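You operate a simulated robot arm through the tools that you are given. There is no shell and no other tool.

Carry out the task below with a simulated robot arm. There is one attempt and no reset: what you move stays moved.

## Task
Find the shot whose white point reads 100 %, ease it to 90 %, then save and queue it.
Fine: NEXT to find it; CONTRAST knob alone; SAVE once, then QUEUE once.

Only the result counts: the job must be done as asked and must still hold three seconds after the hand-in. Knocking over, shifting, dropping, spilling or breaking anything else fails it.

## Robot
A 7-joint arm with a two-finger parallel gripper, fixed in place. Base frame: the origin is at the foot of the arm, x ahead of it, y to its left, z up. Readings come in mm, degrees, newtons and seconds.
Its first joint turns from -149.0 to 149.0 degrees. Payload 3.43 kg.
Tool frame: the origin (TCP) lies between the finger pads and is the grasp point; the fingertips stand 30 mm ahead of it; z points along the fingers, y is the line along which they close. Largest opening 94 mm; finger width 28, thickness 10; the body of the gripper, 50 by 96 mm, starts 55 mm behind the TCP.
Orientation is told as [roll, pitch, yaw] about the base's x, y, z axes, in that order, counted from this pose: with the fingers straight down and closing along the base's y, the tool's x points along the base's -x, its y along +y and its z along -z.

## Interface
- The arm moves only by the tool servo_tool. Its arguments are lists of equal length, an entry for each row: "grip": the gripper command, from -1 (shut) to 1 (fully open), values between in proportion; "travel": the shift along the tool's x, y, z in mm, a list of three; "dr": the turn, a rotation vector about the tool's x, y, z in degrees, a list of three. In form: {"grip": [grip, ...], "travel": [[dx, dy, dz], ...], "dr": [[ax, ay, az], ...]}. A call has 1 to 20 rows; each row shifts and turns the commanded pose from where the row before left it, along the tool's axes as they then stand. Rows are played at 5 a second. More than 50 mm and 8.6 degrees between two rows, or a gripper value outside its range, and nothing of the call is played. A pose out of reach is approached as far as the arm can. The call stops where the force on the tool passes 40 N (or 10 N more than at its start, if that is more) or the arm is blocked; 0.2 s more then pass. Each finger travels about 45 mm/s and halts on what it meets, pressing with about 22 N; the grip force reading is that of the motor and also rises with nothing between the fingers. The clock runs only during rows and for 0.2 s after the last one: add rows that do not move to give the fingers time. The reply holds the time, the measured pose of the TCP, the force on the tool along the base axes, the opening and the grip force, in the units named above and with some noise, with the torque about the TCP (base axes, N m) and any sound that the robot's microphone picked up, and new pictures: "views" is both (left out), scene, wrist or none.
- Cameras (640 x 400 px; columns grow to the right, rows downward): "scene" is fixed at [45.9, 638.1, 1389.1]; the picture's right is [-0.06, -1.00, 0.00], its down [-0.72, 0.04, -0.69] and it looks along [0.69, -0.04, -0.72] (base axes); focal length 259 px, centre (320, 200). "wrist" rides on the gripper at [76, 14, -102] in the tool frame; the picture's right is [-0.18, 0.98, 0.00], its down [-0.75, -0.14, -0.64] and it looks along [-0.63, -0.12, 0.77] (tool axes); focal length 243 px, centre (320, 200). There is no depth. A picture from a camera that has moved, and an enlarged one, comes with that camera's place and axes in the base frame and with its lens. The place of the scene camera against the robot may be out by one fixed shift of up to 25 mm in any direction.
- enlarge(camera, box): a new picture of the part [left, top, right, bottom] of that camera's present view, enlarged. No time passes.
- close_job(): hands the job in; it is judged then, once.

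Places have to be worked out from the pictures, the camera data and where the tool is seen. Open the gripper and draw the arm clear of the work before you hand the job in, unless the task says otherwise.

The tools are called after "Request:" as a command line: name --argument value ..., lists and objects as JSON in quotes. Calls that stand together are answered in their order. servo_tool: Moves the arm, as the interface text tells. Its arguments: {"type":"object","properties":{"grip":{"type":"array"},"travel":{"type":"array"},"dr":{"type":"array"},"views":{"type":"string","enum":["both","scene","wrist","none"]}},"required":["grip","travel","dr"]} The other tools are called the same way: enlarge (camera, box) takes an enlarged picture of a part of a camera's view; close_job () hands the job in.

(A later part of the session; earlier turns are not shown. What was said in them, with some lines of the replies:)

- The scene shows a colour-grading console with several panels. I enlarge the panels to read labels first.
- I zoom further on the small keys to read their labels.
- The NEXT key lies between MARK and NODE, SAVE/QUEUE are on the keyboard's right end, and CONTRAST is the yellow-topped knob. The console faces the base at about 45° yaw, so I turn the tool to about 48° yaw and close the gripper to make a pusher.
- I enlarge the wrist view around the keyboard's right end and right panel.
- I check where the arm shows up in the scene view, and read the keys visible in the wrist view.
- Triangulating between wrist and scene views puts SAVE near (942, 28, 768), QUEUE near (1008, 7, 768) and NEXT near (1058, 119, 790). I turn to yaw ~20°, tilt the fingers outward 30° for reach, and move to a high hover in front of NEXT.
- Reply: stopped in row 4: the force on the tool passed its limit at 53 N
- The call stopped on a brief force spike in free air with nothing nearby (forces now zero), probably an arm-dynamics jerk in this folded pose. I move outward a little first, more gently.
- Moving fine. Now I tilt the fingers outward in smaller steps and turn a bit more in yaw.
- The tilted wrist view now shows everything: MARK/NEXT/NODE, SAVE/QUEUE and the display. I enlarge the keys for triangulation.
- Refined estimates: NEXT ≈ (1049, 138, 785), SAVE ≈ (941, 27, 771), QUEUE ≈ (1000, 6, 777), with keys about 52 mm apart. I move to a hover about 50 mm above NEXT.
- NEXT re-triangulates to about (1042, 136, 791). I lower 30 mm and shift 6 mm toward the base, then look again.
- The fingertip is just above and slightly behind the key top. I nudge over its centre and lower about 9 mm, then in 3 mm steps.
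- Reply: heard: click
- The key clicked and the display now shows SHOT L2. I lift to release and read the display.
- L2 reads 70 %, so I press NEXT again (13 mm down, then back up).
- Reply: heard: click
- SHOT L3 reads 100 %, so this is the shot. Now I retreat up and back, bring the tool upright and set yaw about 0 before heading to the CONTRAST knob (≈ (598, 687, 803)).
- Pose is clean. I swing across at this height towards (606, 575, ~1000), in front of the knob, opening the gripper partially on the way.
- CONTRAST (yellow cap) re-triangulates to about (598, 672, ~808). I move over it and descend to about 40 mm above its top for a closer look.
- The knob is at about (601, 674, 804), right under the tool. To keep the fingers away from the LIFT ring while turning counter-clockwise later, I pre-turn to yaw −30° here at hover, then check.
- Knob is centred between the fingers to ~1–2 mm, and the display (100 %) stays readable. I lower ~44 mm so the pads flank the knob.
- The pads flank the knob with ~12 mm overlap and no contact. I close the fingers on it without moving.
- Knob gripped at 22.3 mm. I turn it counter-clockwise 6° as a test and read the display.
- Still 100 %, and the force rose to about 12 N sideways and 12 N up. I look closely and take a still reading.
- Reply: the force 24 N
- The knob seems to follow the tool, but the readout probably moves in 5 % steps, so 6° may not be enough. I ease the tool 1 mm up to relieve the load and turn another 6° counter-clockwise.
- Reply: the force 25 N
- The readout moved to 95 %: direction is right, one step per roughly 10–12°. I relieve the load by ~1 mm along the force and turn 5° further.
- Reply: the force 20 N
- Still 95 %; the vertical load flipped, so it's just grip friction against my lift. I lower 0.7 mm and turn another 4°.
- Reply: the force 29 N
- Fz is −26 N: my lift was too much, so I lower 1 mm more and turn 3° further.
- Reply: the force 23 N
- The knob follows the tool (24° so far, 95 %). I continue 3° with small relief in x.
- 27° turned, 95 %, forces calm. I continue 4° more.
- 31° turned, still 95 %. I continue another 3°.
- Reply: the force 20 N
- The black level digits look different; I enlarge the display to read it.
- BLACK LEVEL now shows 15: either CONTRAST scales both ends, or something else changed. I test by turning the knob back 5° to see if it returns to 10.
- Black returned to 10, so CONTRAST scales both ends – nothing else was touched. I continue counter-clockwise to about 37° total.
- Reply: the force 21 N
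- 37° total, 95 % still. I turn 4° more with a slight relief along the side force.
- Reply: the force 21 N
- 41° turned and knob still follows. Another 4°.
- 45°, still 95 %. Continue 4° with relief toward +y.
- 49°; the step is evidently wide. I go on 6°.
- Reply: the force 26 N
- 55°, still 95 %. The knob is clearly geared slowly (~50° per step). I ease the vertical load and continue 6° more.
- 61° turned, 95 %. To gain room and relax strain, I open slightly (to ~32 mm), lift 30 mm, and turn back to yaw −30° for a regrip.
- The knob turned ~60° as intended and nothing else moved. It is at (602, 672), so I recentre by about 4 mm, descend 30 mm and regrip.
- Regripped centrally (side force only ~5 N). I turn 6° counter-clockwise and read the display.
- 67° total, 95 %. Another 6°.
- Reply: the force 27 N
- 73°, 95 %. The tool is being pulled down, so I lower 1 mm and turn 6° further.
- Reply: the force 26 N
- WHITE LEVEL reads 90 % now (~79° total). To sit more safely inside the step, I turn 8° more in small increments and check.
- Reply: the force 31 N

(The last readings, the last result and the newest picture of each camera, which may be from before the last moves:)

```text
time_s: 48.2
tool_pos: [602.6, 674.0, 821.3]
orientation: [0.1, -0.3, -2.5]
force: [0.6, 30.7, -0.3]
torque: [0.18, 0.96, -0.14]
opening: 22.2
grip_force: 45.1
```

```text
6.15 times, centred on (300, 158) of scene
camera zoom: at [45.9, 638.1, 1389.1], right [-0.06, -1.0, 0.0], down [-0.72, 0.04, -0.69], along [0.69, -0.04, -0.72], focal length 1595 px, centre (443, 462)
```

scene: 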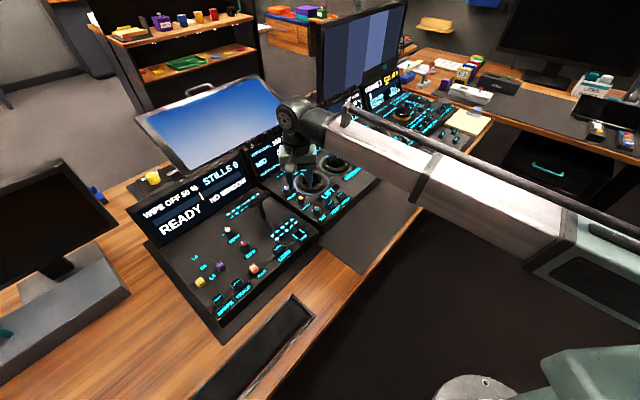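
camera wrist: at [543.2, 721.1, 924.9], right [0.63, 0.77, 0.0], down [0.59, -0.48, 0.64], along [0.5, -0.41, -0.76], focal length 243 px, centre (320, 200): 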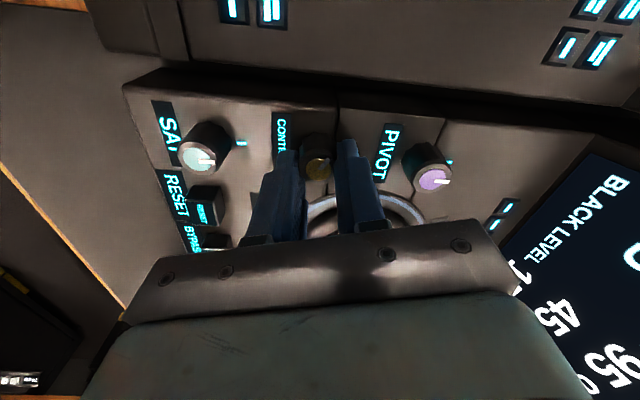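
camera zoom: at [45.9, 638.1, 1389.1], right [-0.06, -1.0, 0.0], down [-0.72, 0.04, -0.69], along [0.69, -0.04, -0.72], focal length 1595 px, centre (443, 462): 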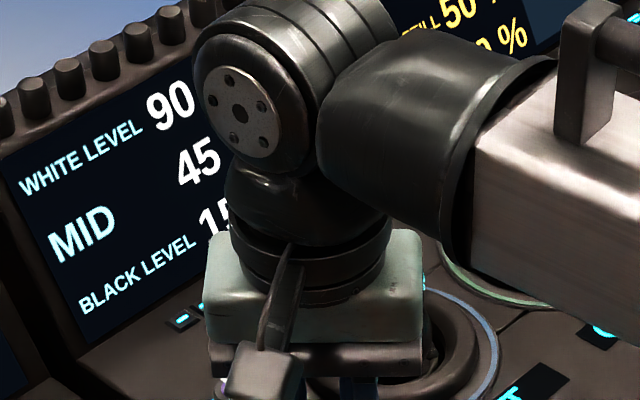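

Reads 90 % with margin at ~87°. I release, lift straight up, and back off so the whole display can be checked including its bar.

Request:
servo_tool --grip '[-0.3, -0.1, -0.1, -0.1, -0.1, -0.1, -0.1, -0.1, -0.1, -0.1, -0.1, -0.1, -0.1]' --travel '[[0, 0, 0], [0, 0, 0], [0, 0, 0], [0, 0, -15], [0, 0, -30], [0, 0, -40], [0, 0, -40], [0, -20, -40], [-10, -40, -10], [-10, -40, 0], [-10, -40, 0], [-10, -40, 0], [-5, -30, 0]]' --dr '[[0, 0, 0], [0, 0, 0], [0, 0, 0], [0, 0, 0], [0, 0, 0], [0, 0, 0], [0, 0, 0], [0, 0, 0], [0, 0, 0], [0, 0, 0], [0, 0, 0], [0, 0, 0], [0, 0, 0]]'

Request:
enlarge --camera "scene" --box '[240, 100, 350, 180]'

Request:
enlarge --camera "scene" --box '[240, 80, 430, 200]'

```text
time_s: 51.0
tool_pos: [633.9, 461.7, 996.8]
orientation: [-0.1, -0.1, -2.6]
force: [0.7, -0.2, 0.3]
torque: [0.03, -0.02, 0.0]
opening: 42.0
grip_force: 0.1
camera wrist: at [559.3, 478.6, 1099.1], right [0.23, 0.97, 0.0], down [0.74, -0.17, 0.64], along [0.63, -0.15, -0.76], focal length 243 px, centre (320, 200)
```

scene: 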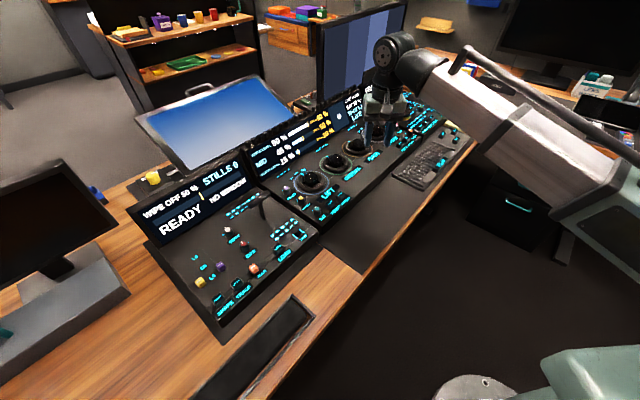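
wrist: 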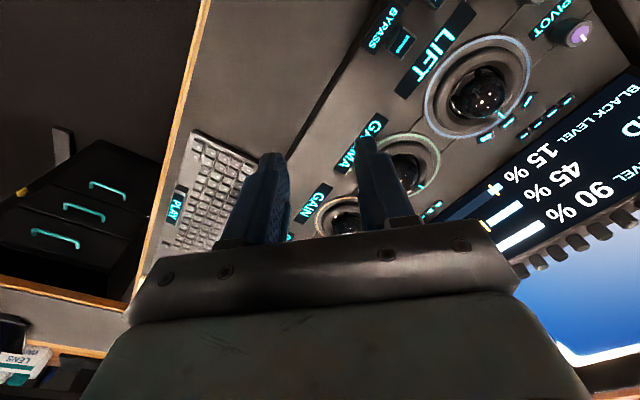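

```text
5.00 times, centred on (295, 140) of scene
camera zoom: at [45.9, 638.1, 1389.1], right [-0.06, -1.0, 0.0], down [-0.72, 0.04, -0.69], along [0.69, -0.04, -0.72], focal length 1296 px, centre (445, 500)
```

zoom: 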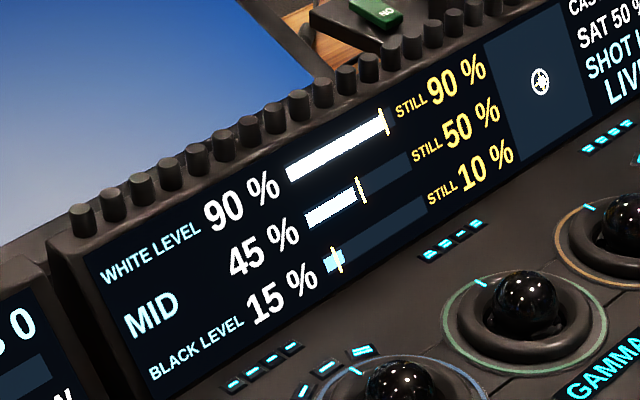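

```text
3.33 times, centred on (335, 140) of scene
camera zoom: at [45.9, 638.1, 1389.1], right [-0.06, -1.0, 0.0], down [-0.72, 0.04, -0.69], along [0.69, -0.04, -0.72], focal length 864 px, centre (270, 400)
```

zoom: 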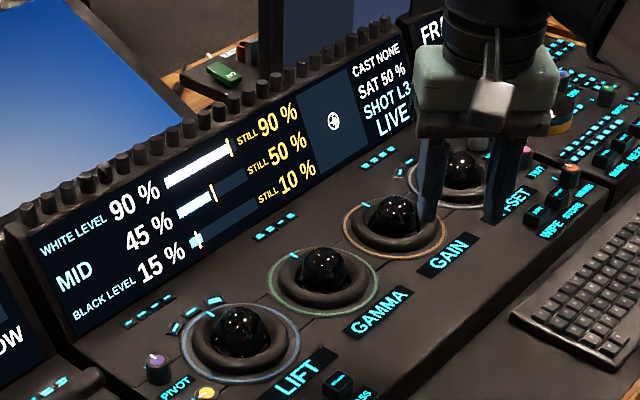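

Display reads 90 % / 45 % / 15 % with SHOT L3. I enlarge the bars to see how centred the value is.

Request:
enlarge --camera "scene" --box '[294, 115, 326, 137]'

Request:
enlarge --camera "scene" --box '[300, 136, 332, 158]'

```text
16.00 times, centred on (310, 126) of scene
camera zoom: at [45.9, 638.1, 1389.1], right [-0.06, -1.0, 0.0], down [-0.72, 0.04, -0.69], along [0.69, -0.04, -0.72], focal length 4148 px, centre (480, 1384)
```

zoom: 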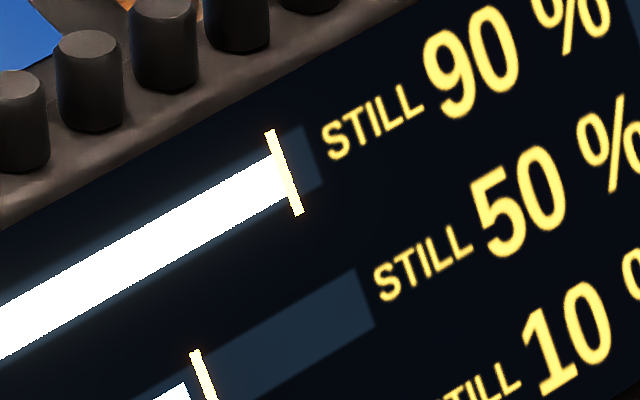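

```text
16.00 times, centred on (316, 147) of scene
camera zoom: at [45.9, 638.1, 1389.1], right [-0.06, -1.0, 0.0], down [-0.72, 0.04, -0.69], along [0.69, -0.04, -0.72], focal length 4148 px, centre (384, 1048)
```

zoom: 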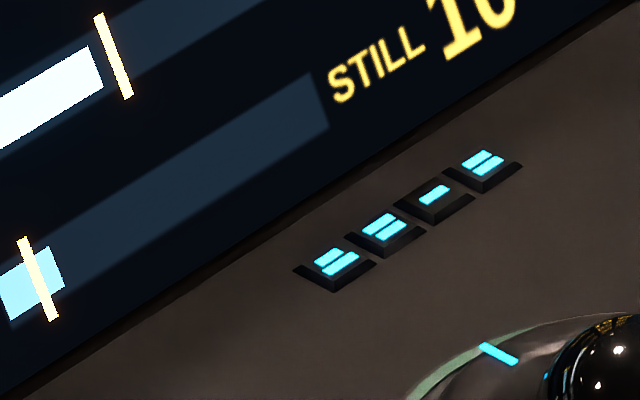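

White bar ends exactly on the 90 % tick; good. Now I close the gripper and travel back toward the keyboard's right end at safe height for SAVE.

Request:
servo_tool --grip '[-0.5, -1, -1, -1, -1, -1, -1, -1, -1, -1, -1, -1, -1]' --travel '[[-9.7, -16.3, -3.6], [-19.5, -32.7, -3.6], [-19.5, -32.7, -3.6], [-19.5, -32.7, -3.6], [-19.5, -32.7, -3.6], [-19.5, -32.7, -3.6], [-19.5, -32.7, -3.6], [-19.5, -32.7, -3.6], [-19.5, -32.7, -3.6], [-19.5, -32.7, -3.6], [-19.5, -32.7, -3.6], [-19.5, -32.7, -3.6], [-9.7, -16.3, 0]]' --dr '[[0, 0, 0], [0, 0, 0], [0, 0, 0], [0, 0, 0], [0, 0, 0], [0, 0, 0], [0, 0, 0], [0, 0, 0], [0, 0, 0], [0, 0, 0], [0, 0, 0], [0, 0, 0], [0, 0, 0]]' --views "none"

Request:
servo_tool --grip '[-1, -1, -1, -1, -1, -1, -1, -1, -1, -1, -1, -1, -1]' --travel '[[0, 0, 0], [0, 0, 0], [0, 0, 0], [0, 0, 0], [0, 0, 0], [0, 0, 0], [0, 0, 0], [0, 0, 0], [0, 0, 0], [0, 0, 0], [0, 0, 0], [0, 0, 0], [0, 0, 0]]' --dr '[[0, 0, -4.5], [0, 0, -4.5], [0, 0, -4.5], [0, 0, -4.5], [0, 0, -4.5], [0, -4, 0], [0, -5, 0], [0, -5, 0], [0, -5, 0], [0, -5, 0], [0, -4, 0], [0, -2, 0], [0, 0, 0]]'

Request:
enlarge --camera "wrist" --box '[200, 0, 400, 150]'

```text
time_s: 53.8
tool_pos: [852.1, 54.8, 1043.7]
orientation: [0.0, -0.2, -2.6]
force: [-0.5, -1.4, -0.9]
torque: [0.0, 0.03, 0.0]
opening: 0.0
grip_force: 21.9
```

```text
time_s: 56.6
tool_pos: [851.8, 56.6, 1043.9]
orientation: [-0.3, -30.2, 20.0]
force: [-0.9, 0.6, 0.0]
torque: [-0.01, 0.01, 0.01]
opening: 0.0
grip_force: 22.2
camera wrist: at [738.9, 30.8, 1093.6], right [-0.18, 0.98, 0.09], down [0.36, -0.02, 0.93], along [0.92, 0.2, -0.35], focal length 243 px, centre (320, 200)
```

scene: 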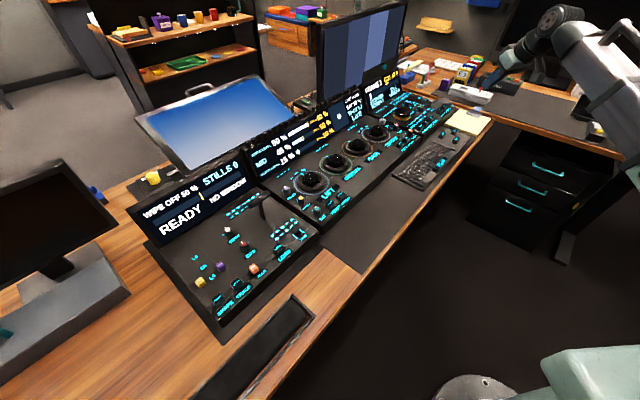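
wrist: 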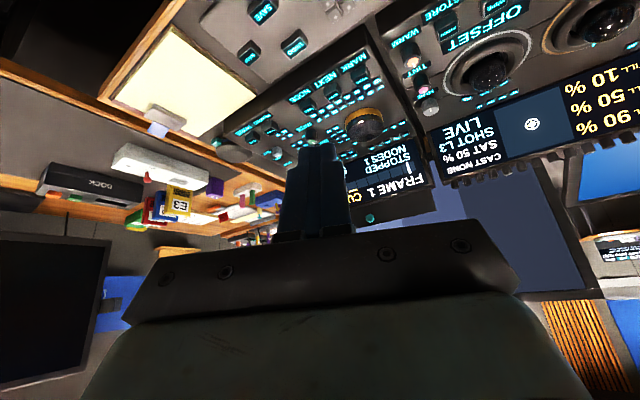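

```text
2.67 times, centred on (300, 75) of wrist
camera zoom: at [738.9, 30.8, 1093.6], right [-0.18, 0.98, 0.09], down [0.36, -0.02, 0.93], along [0.92, 0.2, -0.35], focal length 647 px, centre (373, 533)
```

zoom: 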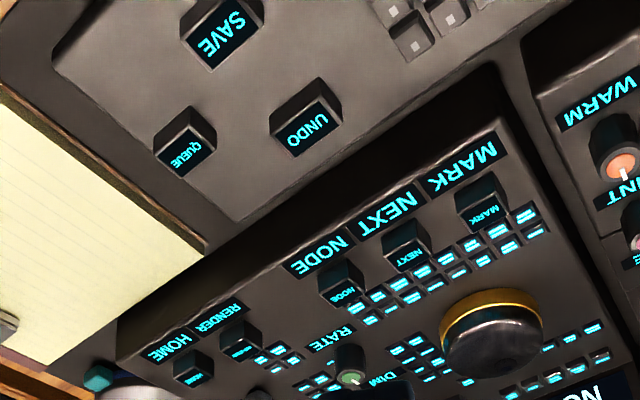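

SAVE is confirmed at ~(943, 28, 771) and QUEUE at ~(1001, 7, 775). I move to 40 mm above SAVE.

Request:
servo_tool --grip '[-1, -1, -1, -1, -1, -1, -1]' --travel '[[3.6, -4.9, 17.4], [7.3, -9.75, 34.7], [7.3, -9.75, 34.7], [7.3, -9.75, 34.7], [7.3, -9.75, 34.7], [7.3, -9.75, 34.7], [3.6, -4.9, 17.4]]' --dr '[[0, 0, 0], [0, 0, 0], [0, 0, 0], [0, 0, 0], [0, 0, 0], [0, 0, 0], [0, 0, 0]]'

Request:
enlarge --camera "wrist" --box '[220, 0, 420, 180]'

Request:
enlarge --camera "scene" --box '[400, 80, 500, 180]'

```text
time_s: 58.2
tool_pos: [936.8, 22.8, 838.6]
orientation: [-0.2, -30.1, 19.9]
force: [0.1, 0.5, 0.4]
torque: [0.01, -0.01, -0.01]
opening: 0.0
grip_force: 22.0
camera wrist: at [821.9, -2.7, 890.6], right [-0.18, 0.98, 0.09], down [0.36, -0.02, 0.93], along [0.92, 0.2, -0.35], focal length 243 px, centre (320, 200)
```

scene: 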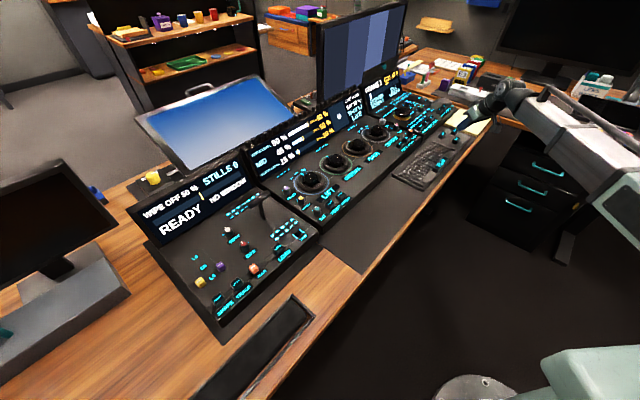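
wrist: 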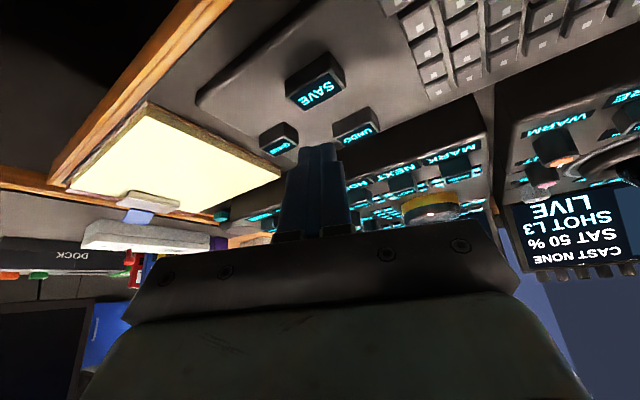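

```text
2.22 times, centred on (320, 90) of wrist
camera zoom: at [821.9, -2.7, 890.6], right [-0.18, 0.98, 0.09], down [0.36, -0.02, 0.93], along [0.92, 0.2, -0.35], focal length 539 px, centre (320, 444)
```

zoom: 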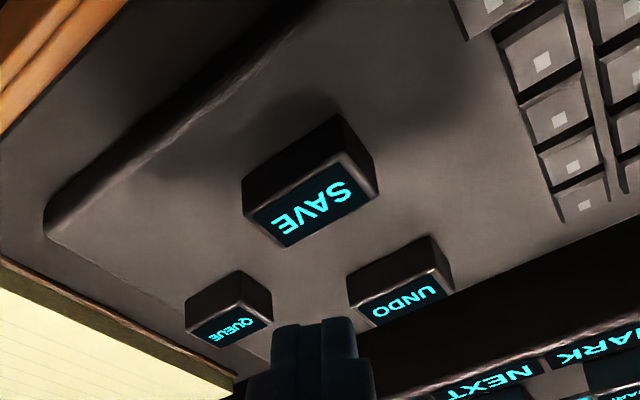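

```text
4.00 times, centred on (450, 130) of scene
camera zoom: at [45.9, 638.1, 1389.1], right [-0.06, -1.0, 0.0], down [-0.72, 0.04, -0.69], along [0.69, -0.04, -0.72], focal length 1037 px, centre (-200, 480)
```

zoom: 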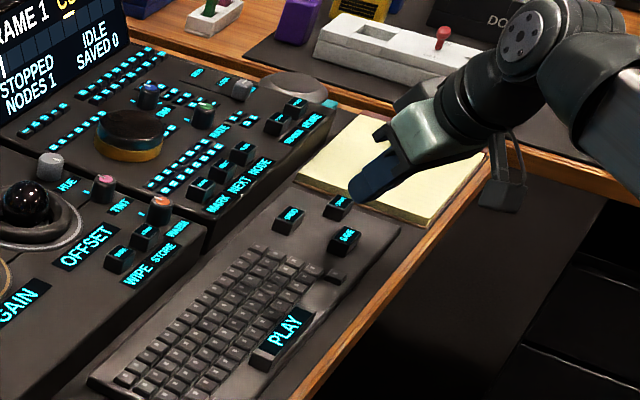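

SAVE refines to ~(944, 28.5, 769). I lower to ~10 mm above it, re-centring 3 mm, and look.

Request:
servo_tool --grip '[-1, -1, -1]' --travel '[[4.1, 0.9, 8.4], [4.1, 0.9, 8.4], [4.1, 0.8, 8.4]]' --dr '[[0, 0, 0], [0, 0, 0], [0, 0, 0]]' --views "wrist"

Request:
enlarge --camera "wrist" --box '[220, 20, 420, 200]'

Request:
enlarge --camera "scene" --box '[460, 100, 500, 160]'

```text
time_s: 59.0
tool_pos: [937.6, 27.2, 812.7]
orientation: [-0.1, -30.1, 19.8]
force: [-0.1, 0.3, -0.4]
torque: [0.02, -0.01, -0.01]
opening: 0.0
grip_force: 21.8
camera wrist: at [822.9, 0.7, 863.0], right [-0.18, 0.98, 0.09], down [0.36, -0.02, 0.93], along [0.92, 0.2, -0.35], focal length 243 px, centre (320, 200)
```

wrist: 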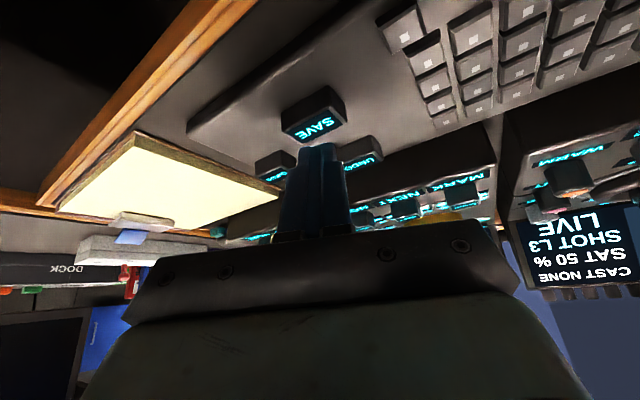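

```text
2.22 times, centred on (320, 110) of wrist
camera zoom: at [822.9, 0.7, 863.0], right [-0.18, 0.98, 0.09], down [0.36, -0.02, 0.93], along [0.92, 0.2, -0.35], focal length 539 px, centre (320, 400)
```

zoom: 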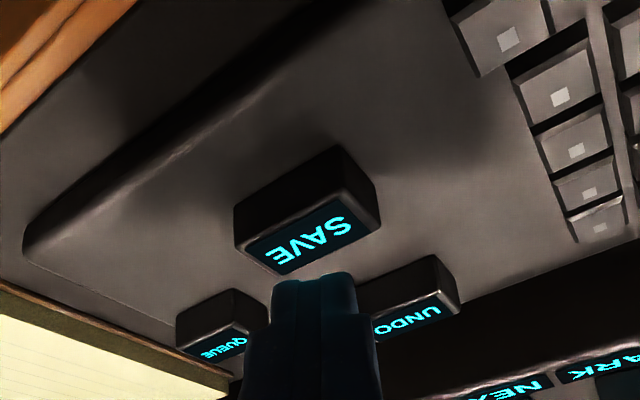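

```text
6.67 times, centred on (480, 130) of scene
camera zoom: at [45.9, 638.1, 1389.1], right [-0.06, -1.0, 0.0], down [-0.72, 0.04, -0.69], along [0.69, -0.04, -0.72], focal length 1728 px, centre (-747, 667)
```

zoom: 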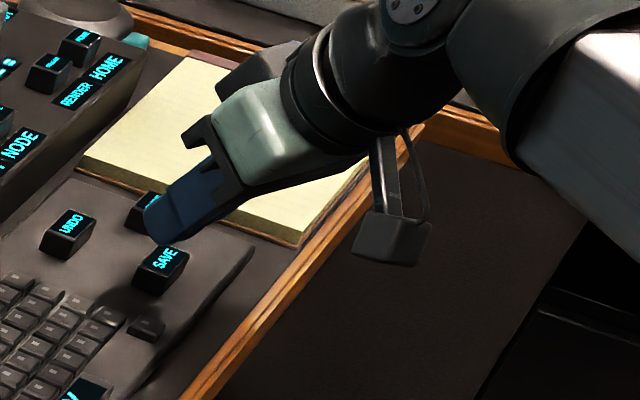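

The view matches the NEXT approach just before contact. I lower 9 mm in small steps and hold.

Request:
servo_tool --grip '[-1, -1, -1, -1]' --travel '[[1, -0.3, 3], [1, -0.2, 3], [0.9, -0.2, 2.7], [0, 0, 0]]' --dr '[[0, 0, 0], [0, 0, 0], [0, 0, 0], [0, 0, 0]]' --views "wrist"

Request:
enlarge --camera "scene" --box '[340, 60, 440, 140]'

```text
time_s: 60.0
tool_pos: [939.3, 26.3, 802.7]
orientation: [-0.2, -30.0, 20.0]
force: [-0.7, 0.8, -0.5]
torque: [0.03, -0.04, -0.04]
opening: 0.1
grip_force: 21.9
camera wrist: at [825.1, 1.3, 854.8], right [-0.18, 0.98, 0.09], down [0.36, -0.02, 0.93], along [0.92, 0.2, -0.35], focal length 243 px, centre (320, 200)
```

wrist: 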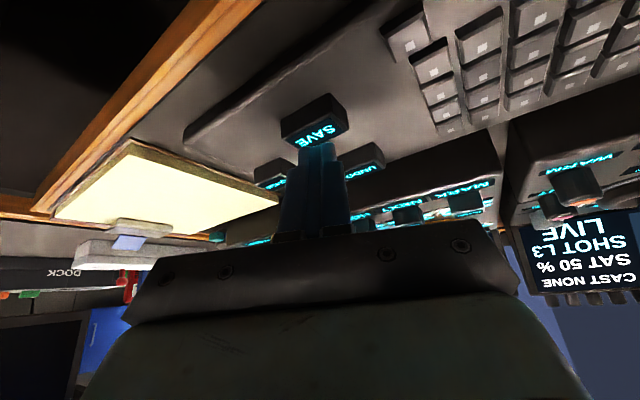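

```text
5.00 times, centred on (390, 100) of scene
camera zoom: at [45.9, 638.1, 1389.1], right [-0.06, -1.0, 0.0], down [-0.72, 0.04, -0.69], along [0.69, -0.04, -0.72], focal length 1296 px, centre (-30, 700)
```

zoom: 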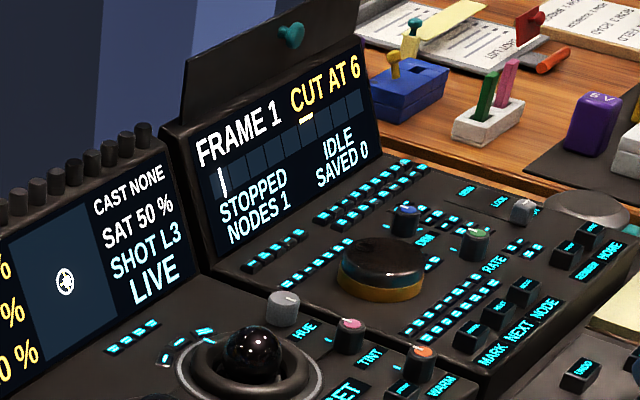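

No contact yet (force ~0), SAVED 0. I lower another 5 mm.

Request:
servo_tool --grip '[-1, -1, -1, -1]' --travel '[[1, 0, 1.7], [1, 0, 1.7], [0.5, 0, 0.9], [0, 0, 0]]' --dr '[[0, 0, 0], [0, 0, 0], [0, 0, 0], [0, 0, 0]]' --views "wrist"

Request:
enlarge --camera "scene" --box '[340, 60, 440, 140]'

Request:
enlarge --camera "wrist" --box '[220, 50, 420, 200]'

```text
time_s: 61.0
tool_pos: [939.3, 28.6, 798.8]
orientation: [-0.2, -30.0, 20.1]
force: [0.1, -1.1, 3.5]
torque: [-0.02, -0.02, 0.0]
opening: 0.1
grip_force: 21.8
heard: click
camera wrist: at [825.0, 1.7, 850.0], right [-0.18, 0.98, 0.09], down [0.36, -0.02, 0.93], along [0.92, 0.2, -0.35], focal length 243 px, centre (320, 200)
```

wrist: 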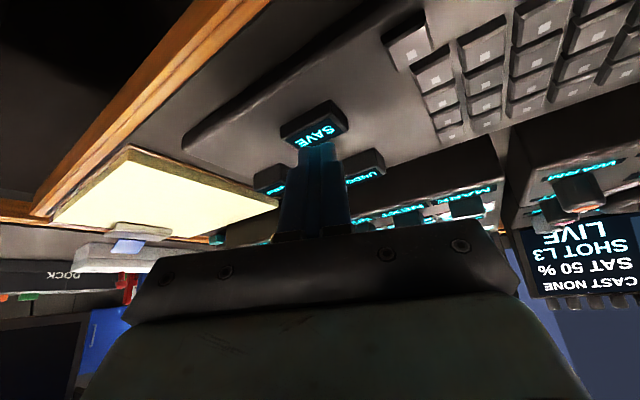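

```text
5.00 times, centred on (390, 100) of scene
camera zoom: at [45.9, 638.1, 1389.1], right [-0.06, -1.0, 0.0], down [-0.72, 0.04, -0.69], along [0.69, -0.04, -0.72], focal length 1296 px, centre (-30, 700)
```

zoom: 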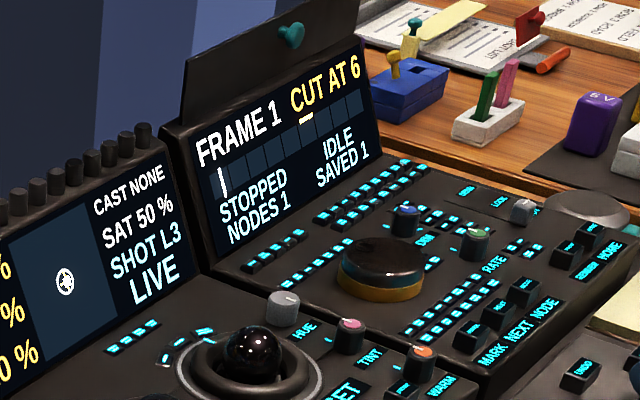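

```text
2.67 times, centred on (320, 125) of wrist
camera zoom: at [825.0, 1.7, 850.0], right [-0.18, 0.98, 0.09], down [0.36, -0.02, 0.93], along [0.92, 0.2, -0.35], focal length 647 px, centre (320, 400)
```

zoom: 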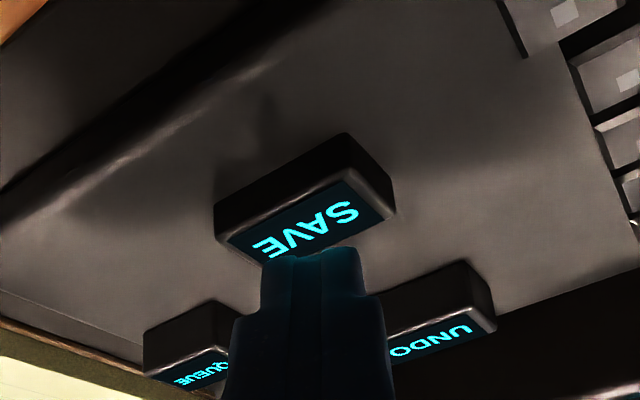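

SAVE clicked once and the display shows SAVED 1. I lift 40 mm straight up and shift over QUEUE.

Request:
servo_tool --grip '[-1, -1, -1, -1, -1, -1]' --travel '[[-10, 0, -17.3], [-10, 0, -17.3], [-13.2, -13.7, 7.7], [-13.2, -13.7, 7.7], [-13.1, -13.6, 7.6], [0, 0, 0]]' --dr '[[0, 0, 0], [0, 0, 0], [0, 0, 0], [0, 0, 0], [0, 0, 0], [0, 0, 0]]' --views "wrist"

Request:
enlarge --camera "wrist" --box '[220, 0, 420, 180]'

Request:
enlarge --camera "scene" --box '[340, 60, 440, 140]'

```text
time_s: 62.4
tool_pos: [996.4, 4.5, 840.2]
orientation: [-0.1, -30.1, 19.9]
force: [-1.0, -0.8, 0.3]
torque: [-0.04, 0.02, -0.02]
opening: 0.1
grip_force: 21.4
camera wrist: at [881.6, -21.4, 890.8], right [-0.18, 0.98, 0.09], down [0.36, -0.02, 0.93], along [0.92, 0.2, -0.35], focal length 243 px, centre (320, 200)
```

wrist: 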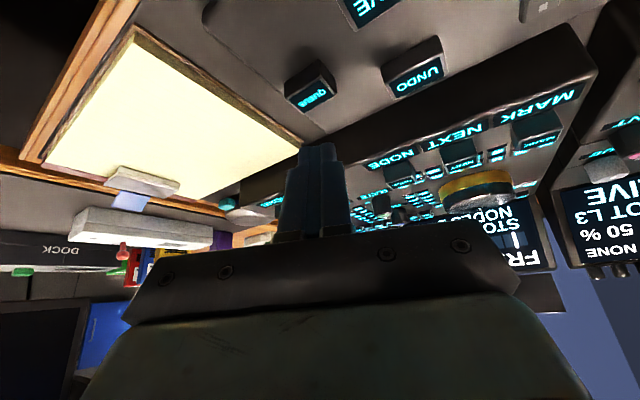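

```text
2.22 times, centred on (320, 90) of wrist
camera zoom: at [881.6, -21.4, 890.8], right [-0.18, 0.98, 0.09], down [0.36, -0.02, 0.93], along [0.92, 0.2, -0.35], focal length 539 px, centre (320, 444)
```

zoom: 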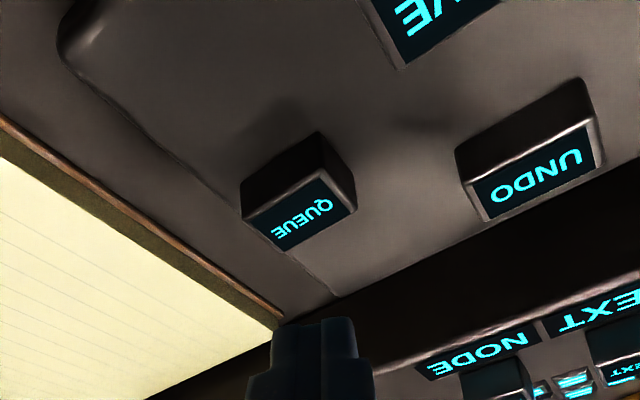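

```text
5.00 times, centred on (390, 100) of scene
camera zoom: at [45.9, 638.1, 1389.1], right [-0.06, -1.0, 0.0], down [-0.72, 0.04, -0.69], along [0.69, -0.04, -0.72], focal length 1296 px, centre (-30, 700)
```

zoom: 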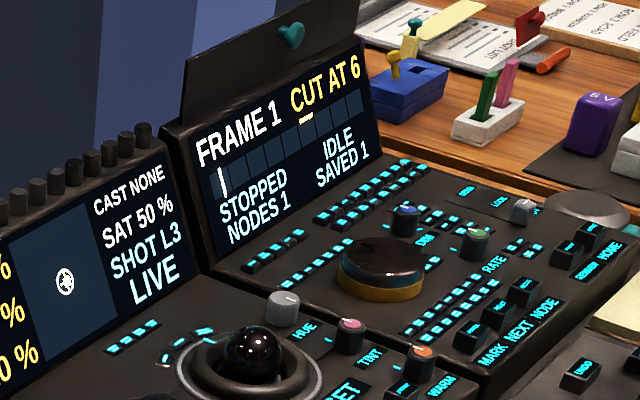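

QUEUE is right ahead, ~3–4 mm to the image-left of the tip. I lower 30 mm with that correction and look.

Request:
servo_tool --grip '[-1, -1, -1, -1]' --travel '[[4.5, -1.2, 8.9], [4.5, -1.2, 8.9], [4.5, -1.2, 8.9], [0, 0, 0]]' --dr '[[0, 0, 0], [0, 0, 0], [0, 0, 0], [0, 0, 0]]' --views "wrist"

Request:
enlarge --camera "wrist" --box '[220, 50, 420, 200]'

```text
time_s: 63.4
tool_pos: [999.1, 2.7, 807.6]
orientation: [-0.3, -30.1, 20.0]
force: [0.1, 0.5, -0.4]
torque: [-0.02, 0.01, 0.02]
opening: 0.0
grip_force: 22.5
camera wrist: at [884.3, -23.8, 858.7], right [-0.18, 0.98, 0.09], down [0.36, -0.02, 0.93], along [0.92, 0.2, -0.35], focal length 243 px, centre (320, 200)
```

wrist: 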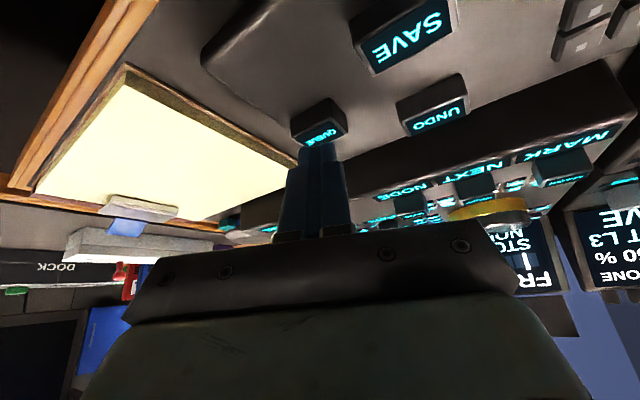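

```text
2.67 times, centred on (320, 125) of wrist
camera zoom: at [884.3, -23.8, 858.7], right [-0.18, 0.98, 0.09], down [0.36, -0.02, 0.93], along [0.92, 0.2, -0.35], focal length 647 px, centre (320, 400)
```

zoom: 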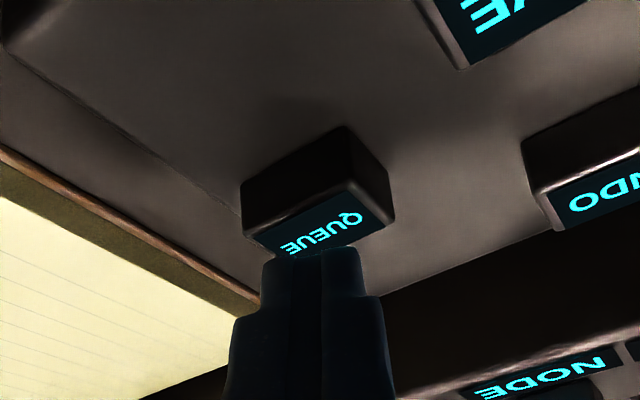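

Tip is nearly over the QUEUE label, no contact yet. I lower 5 mm with a 1.5 mm lateral nudge.

Request:
servo_tool --grip '[-1, -1, -1, -1]' --travel '[[1, 0.8, 1.7], [1, 0.7, 1.7], [0.5, 0, 0.9], [0, 0, 0]]' --dr '[[0, 0, 0], [0, 0, 0], [0, 0, 0], [0, 0, 0]]' --views "wrist"

Request:
enlarge --camera "wrist" --box '[220, 50, 420, 200]'

Request:
enlarge --camera "scene" --box '[340, 60, 440, 140]'

```text
time_s: 64.4
tool_pos: [998.1, 2.5, 804.4]
orientation: [-0.3, -30.1, 20.0]
force: [-0.7, 0.4, -0.1]
torque: [0.0, -0.01, -0.01]
opening: 0.0
grip_force: 21.9
camera wrist: at [883.6, -22.8, 854.6], right [-0.18, 0.98, 0.09], down [0.36, -0.02, 0.93], along [0.92, 0.2, -0.35], focal length 243 px, centre (320, 200)
```

wrist: 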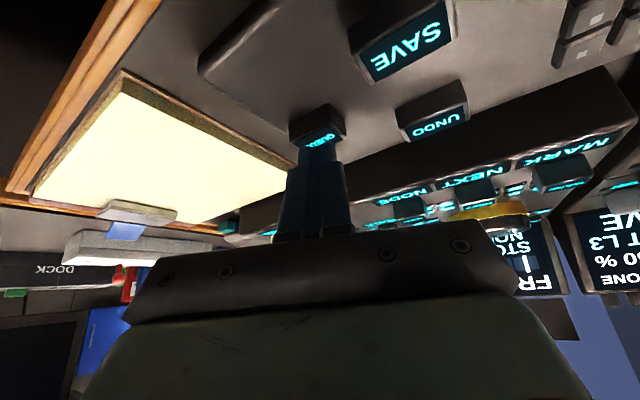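

```text
2.67 times, centred on (320, 125) of wrist
camera zoom: at [883.6, -22.8, 854.6], right [-0.18, 0.98, 0.09], down [0.36, -0.02, 0.93], along [0.92, 0.2, -0.35], focal length 647 px, centre (320, 400)
```

zoom: 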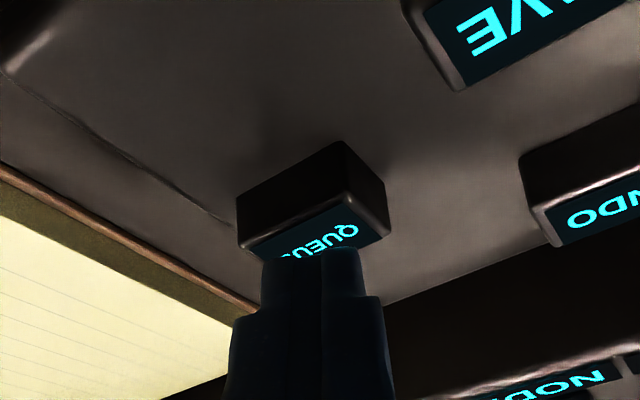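

```text
5.00 times, centred on (390, 100) of scene
camera zoom: at [45.9, 638.1, 1389.1], right [-0.06, -1.0, 0.0], down [-0.72, 0.04, -0.69], along [0.69, -0.04, -0.72], focal length 1296 px, centre (-30, 700)
```

zoom: 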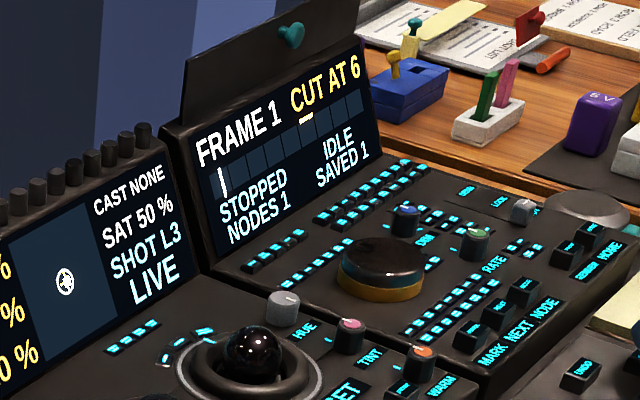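

No contact yet and well aligned. I lower another 5 mm.

Request:
servo_tool --grip '[-1, -1, -1, -1]' --travel '[[1, 0, 1.7], [1, 0, 1.7], [0.5, 0, 0.9], [0, 0, 0]]' --dr '[[0, 0, 0], [0, 0, 0], [0, 0, 0], [0, 0, 0]]' --views "wrist"

Request:
enlarge --camera "wrist" --box '[220, 50, 420, 200]'

Request:
enlarge --camera "scene" --box '[340, 60, 440, 140]'

```text
time_s: 65.4
tool_pos: [999.9, 2.8, 797.4]
orientation: [-0.2, -30.2, 20.0]
force: [-1.0, -1.8, 5.0]
torque: [-0.04, 0.05, 0.02]
opening: 0.2
grip_force: 21.9
heard: click
camera wrist: at [884.3, -23.4, 849.3], right [-0.18, 0.98, 0.09], down [0.36, -0.02, 0.93], along [0.92, 0.2, -0.35], focal length 243 px, centre (320, 200)
```

wrist: 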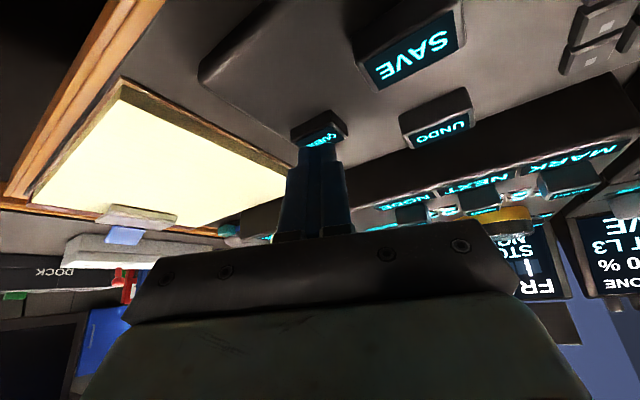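

```text
2.67 times, centred on (320, 125) of wrist
camera zoom: at [884.3, -23.4, 849.3], right [-0.18, 0.98, 0.09], down [0.36, -0.02, 0.93], along [0.92, 0.2, -0.35], focal length 647 px, centre (320, 400)
```

zoom: 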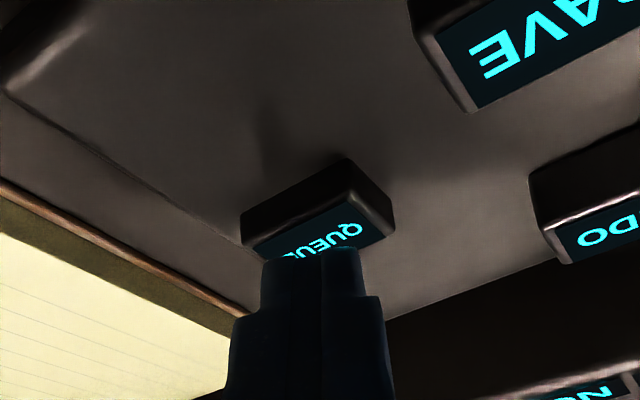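

```text
5.00 times, centred on (390, 100) of scene
camera zoom: at [45.9, 638.1, 1389.1], right [-0.06, -1.0, 0.0], down [-0.72, 0.04, -0.69], along [0.69, -0.04, -0.72], focal length 1296 px, centre (-30, 700)
```

zoom: 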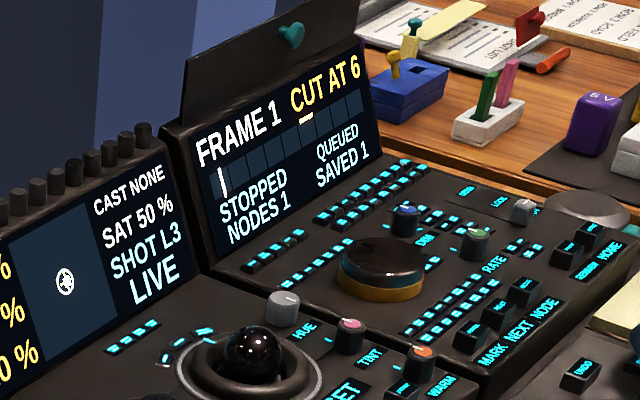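

QUEUE clicked once and the display reads QUEUED, SAVED 1. I lift straight up, retreat back toward the base, and open the gripper clear of the work.

Request:
servo_tool --grip '[-1, -1, -1, -1, -1, -1, -1, 0, 1, 1, 1, 1, 1]' --travel '[[-10, 0, -17.3], [-15, 0, -26], [-20, 0, -34.6], [0, 0, -40], [0, 0, -40], [0, 0, -40], [0, 0, -30], [0, 0, 0], [0, 0, 0], [0, 0, 0], [0, 0, 0], [0, 0, 0], [0, 0, 0]]' --dr '[[0, 0, 0], [0, 0, 0], [0, 0, 0], [0, 0, 0], [0, 0, 0], [0, 0, 0], [0, 0, 0], [0, 0, 0], [0, 0, 0], [0, 0, 0], [0, 0, 0], [0, 0, 0], [0, 0, 0]]'

Request:
enlarge --camera "scene" --box '[240, 60, 440, 200]'

```text
time_s: 68.2
tool_pos: [926.9, -22.4, 1016.4]
orientation: [-0.1, -30.2, 20.0]
force: [0.8, -0.2, 0.1]
torque: [0.02, 0.01, 0.0]
opening: 94.2
grip_force: 0.1
camera wrist: at [813.7, -48.0, 1067.1], right [-0.18, 0.98, 0.09], down [0.36, -0.02, 0.93], along [0.92, 0.2, -0.35], focal length 243 px, centre (320, 200)
```

scene: 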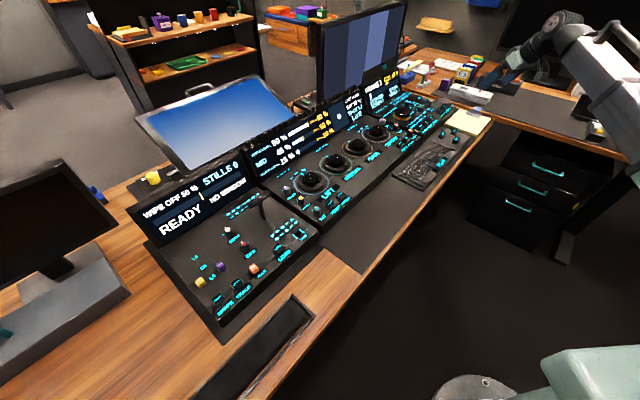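
wrist: 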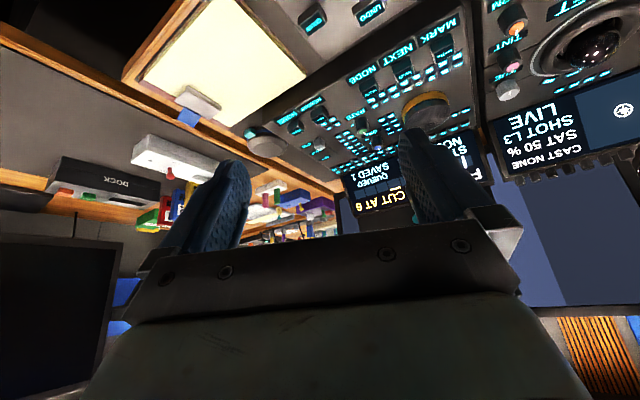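

```text
2.86 times, centred on (340, 130) of scene
camera zoom: at [45.9, 638.1, 1389.1], right [-0.06, -1.0, 0.0], down [-0.72, 0.04, -0.69], along [0.69, -0.04, -0.72], focal length 741 px, centre (263, 400)
```

zoom: 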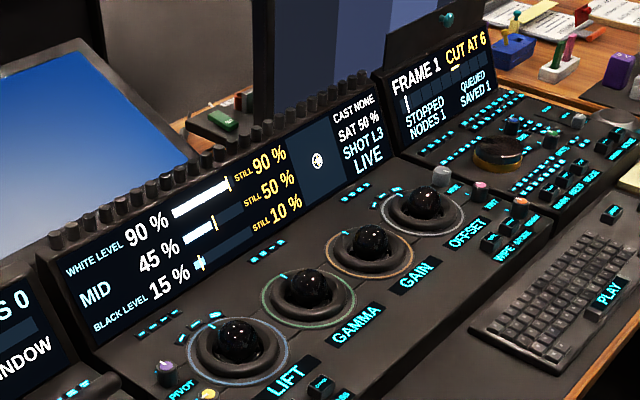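

The displays show SHOT L3, WHITE LEVEL 90 %, SAVED 1 and QUEUED, and the gripper is open and clear of the console. I hand the job in.

Request:
close_job

```text
The job is handed in.
```

The job is handed in. The shot that read 100 % was L3. It now reads 90 % and has been saved once and queued once.

- **Finding it:** I pressed NEXT twice. L1 read 75 %, L2 read 70 % and L3 read 100 %.
- **Easing it:** I turned only the CONTRAST knob, counter-clockwise about 87°, until the white level read 90 %. Its bar ends on the 90 % mark.
- **Side effect:** easing the contrast also raised L3's black level from 10 % to 15 %. I turned the knob back 5° when this showed up, and black went back to 10 %, so it comes from the knob itself. Mid stayed at 45 %.
- **Saving and queuing:** each key clicked once, and the display shows SAVED 1 and QUEUED.

I saw nothing else moved or knocked. The gripper is open and the arm is clear of the console.
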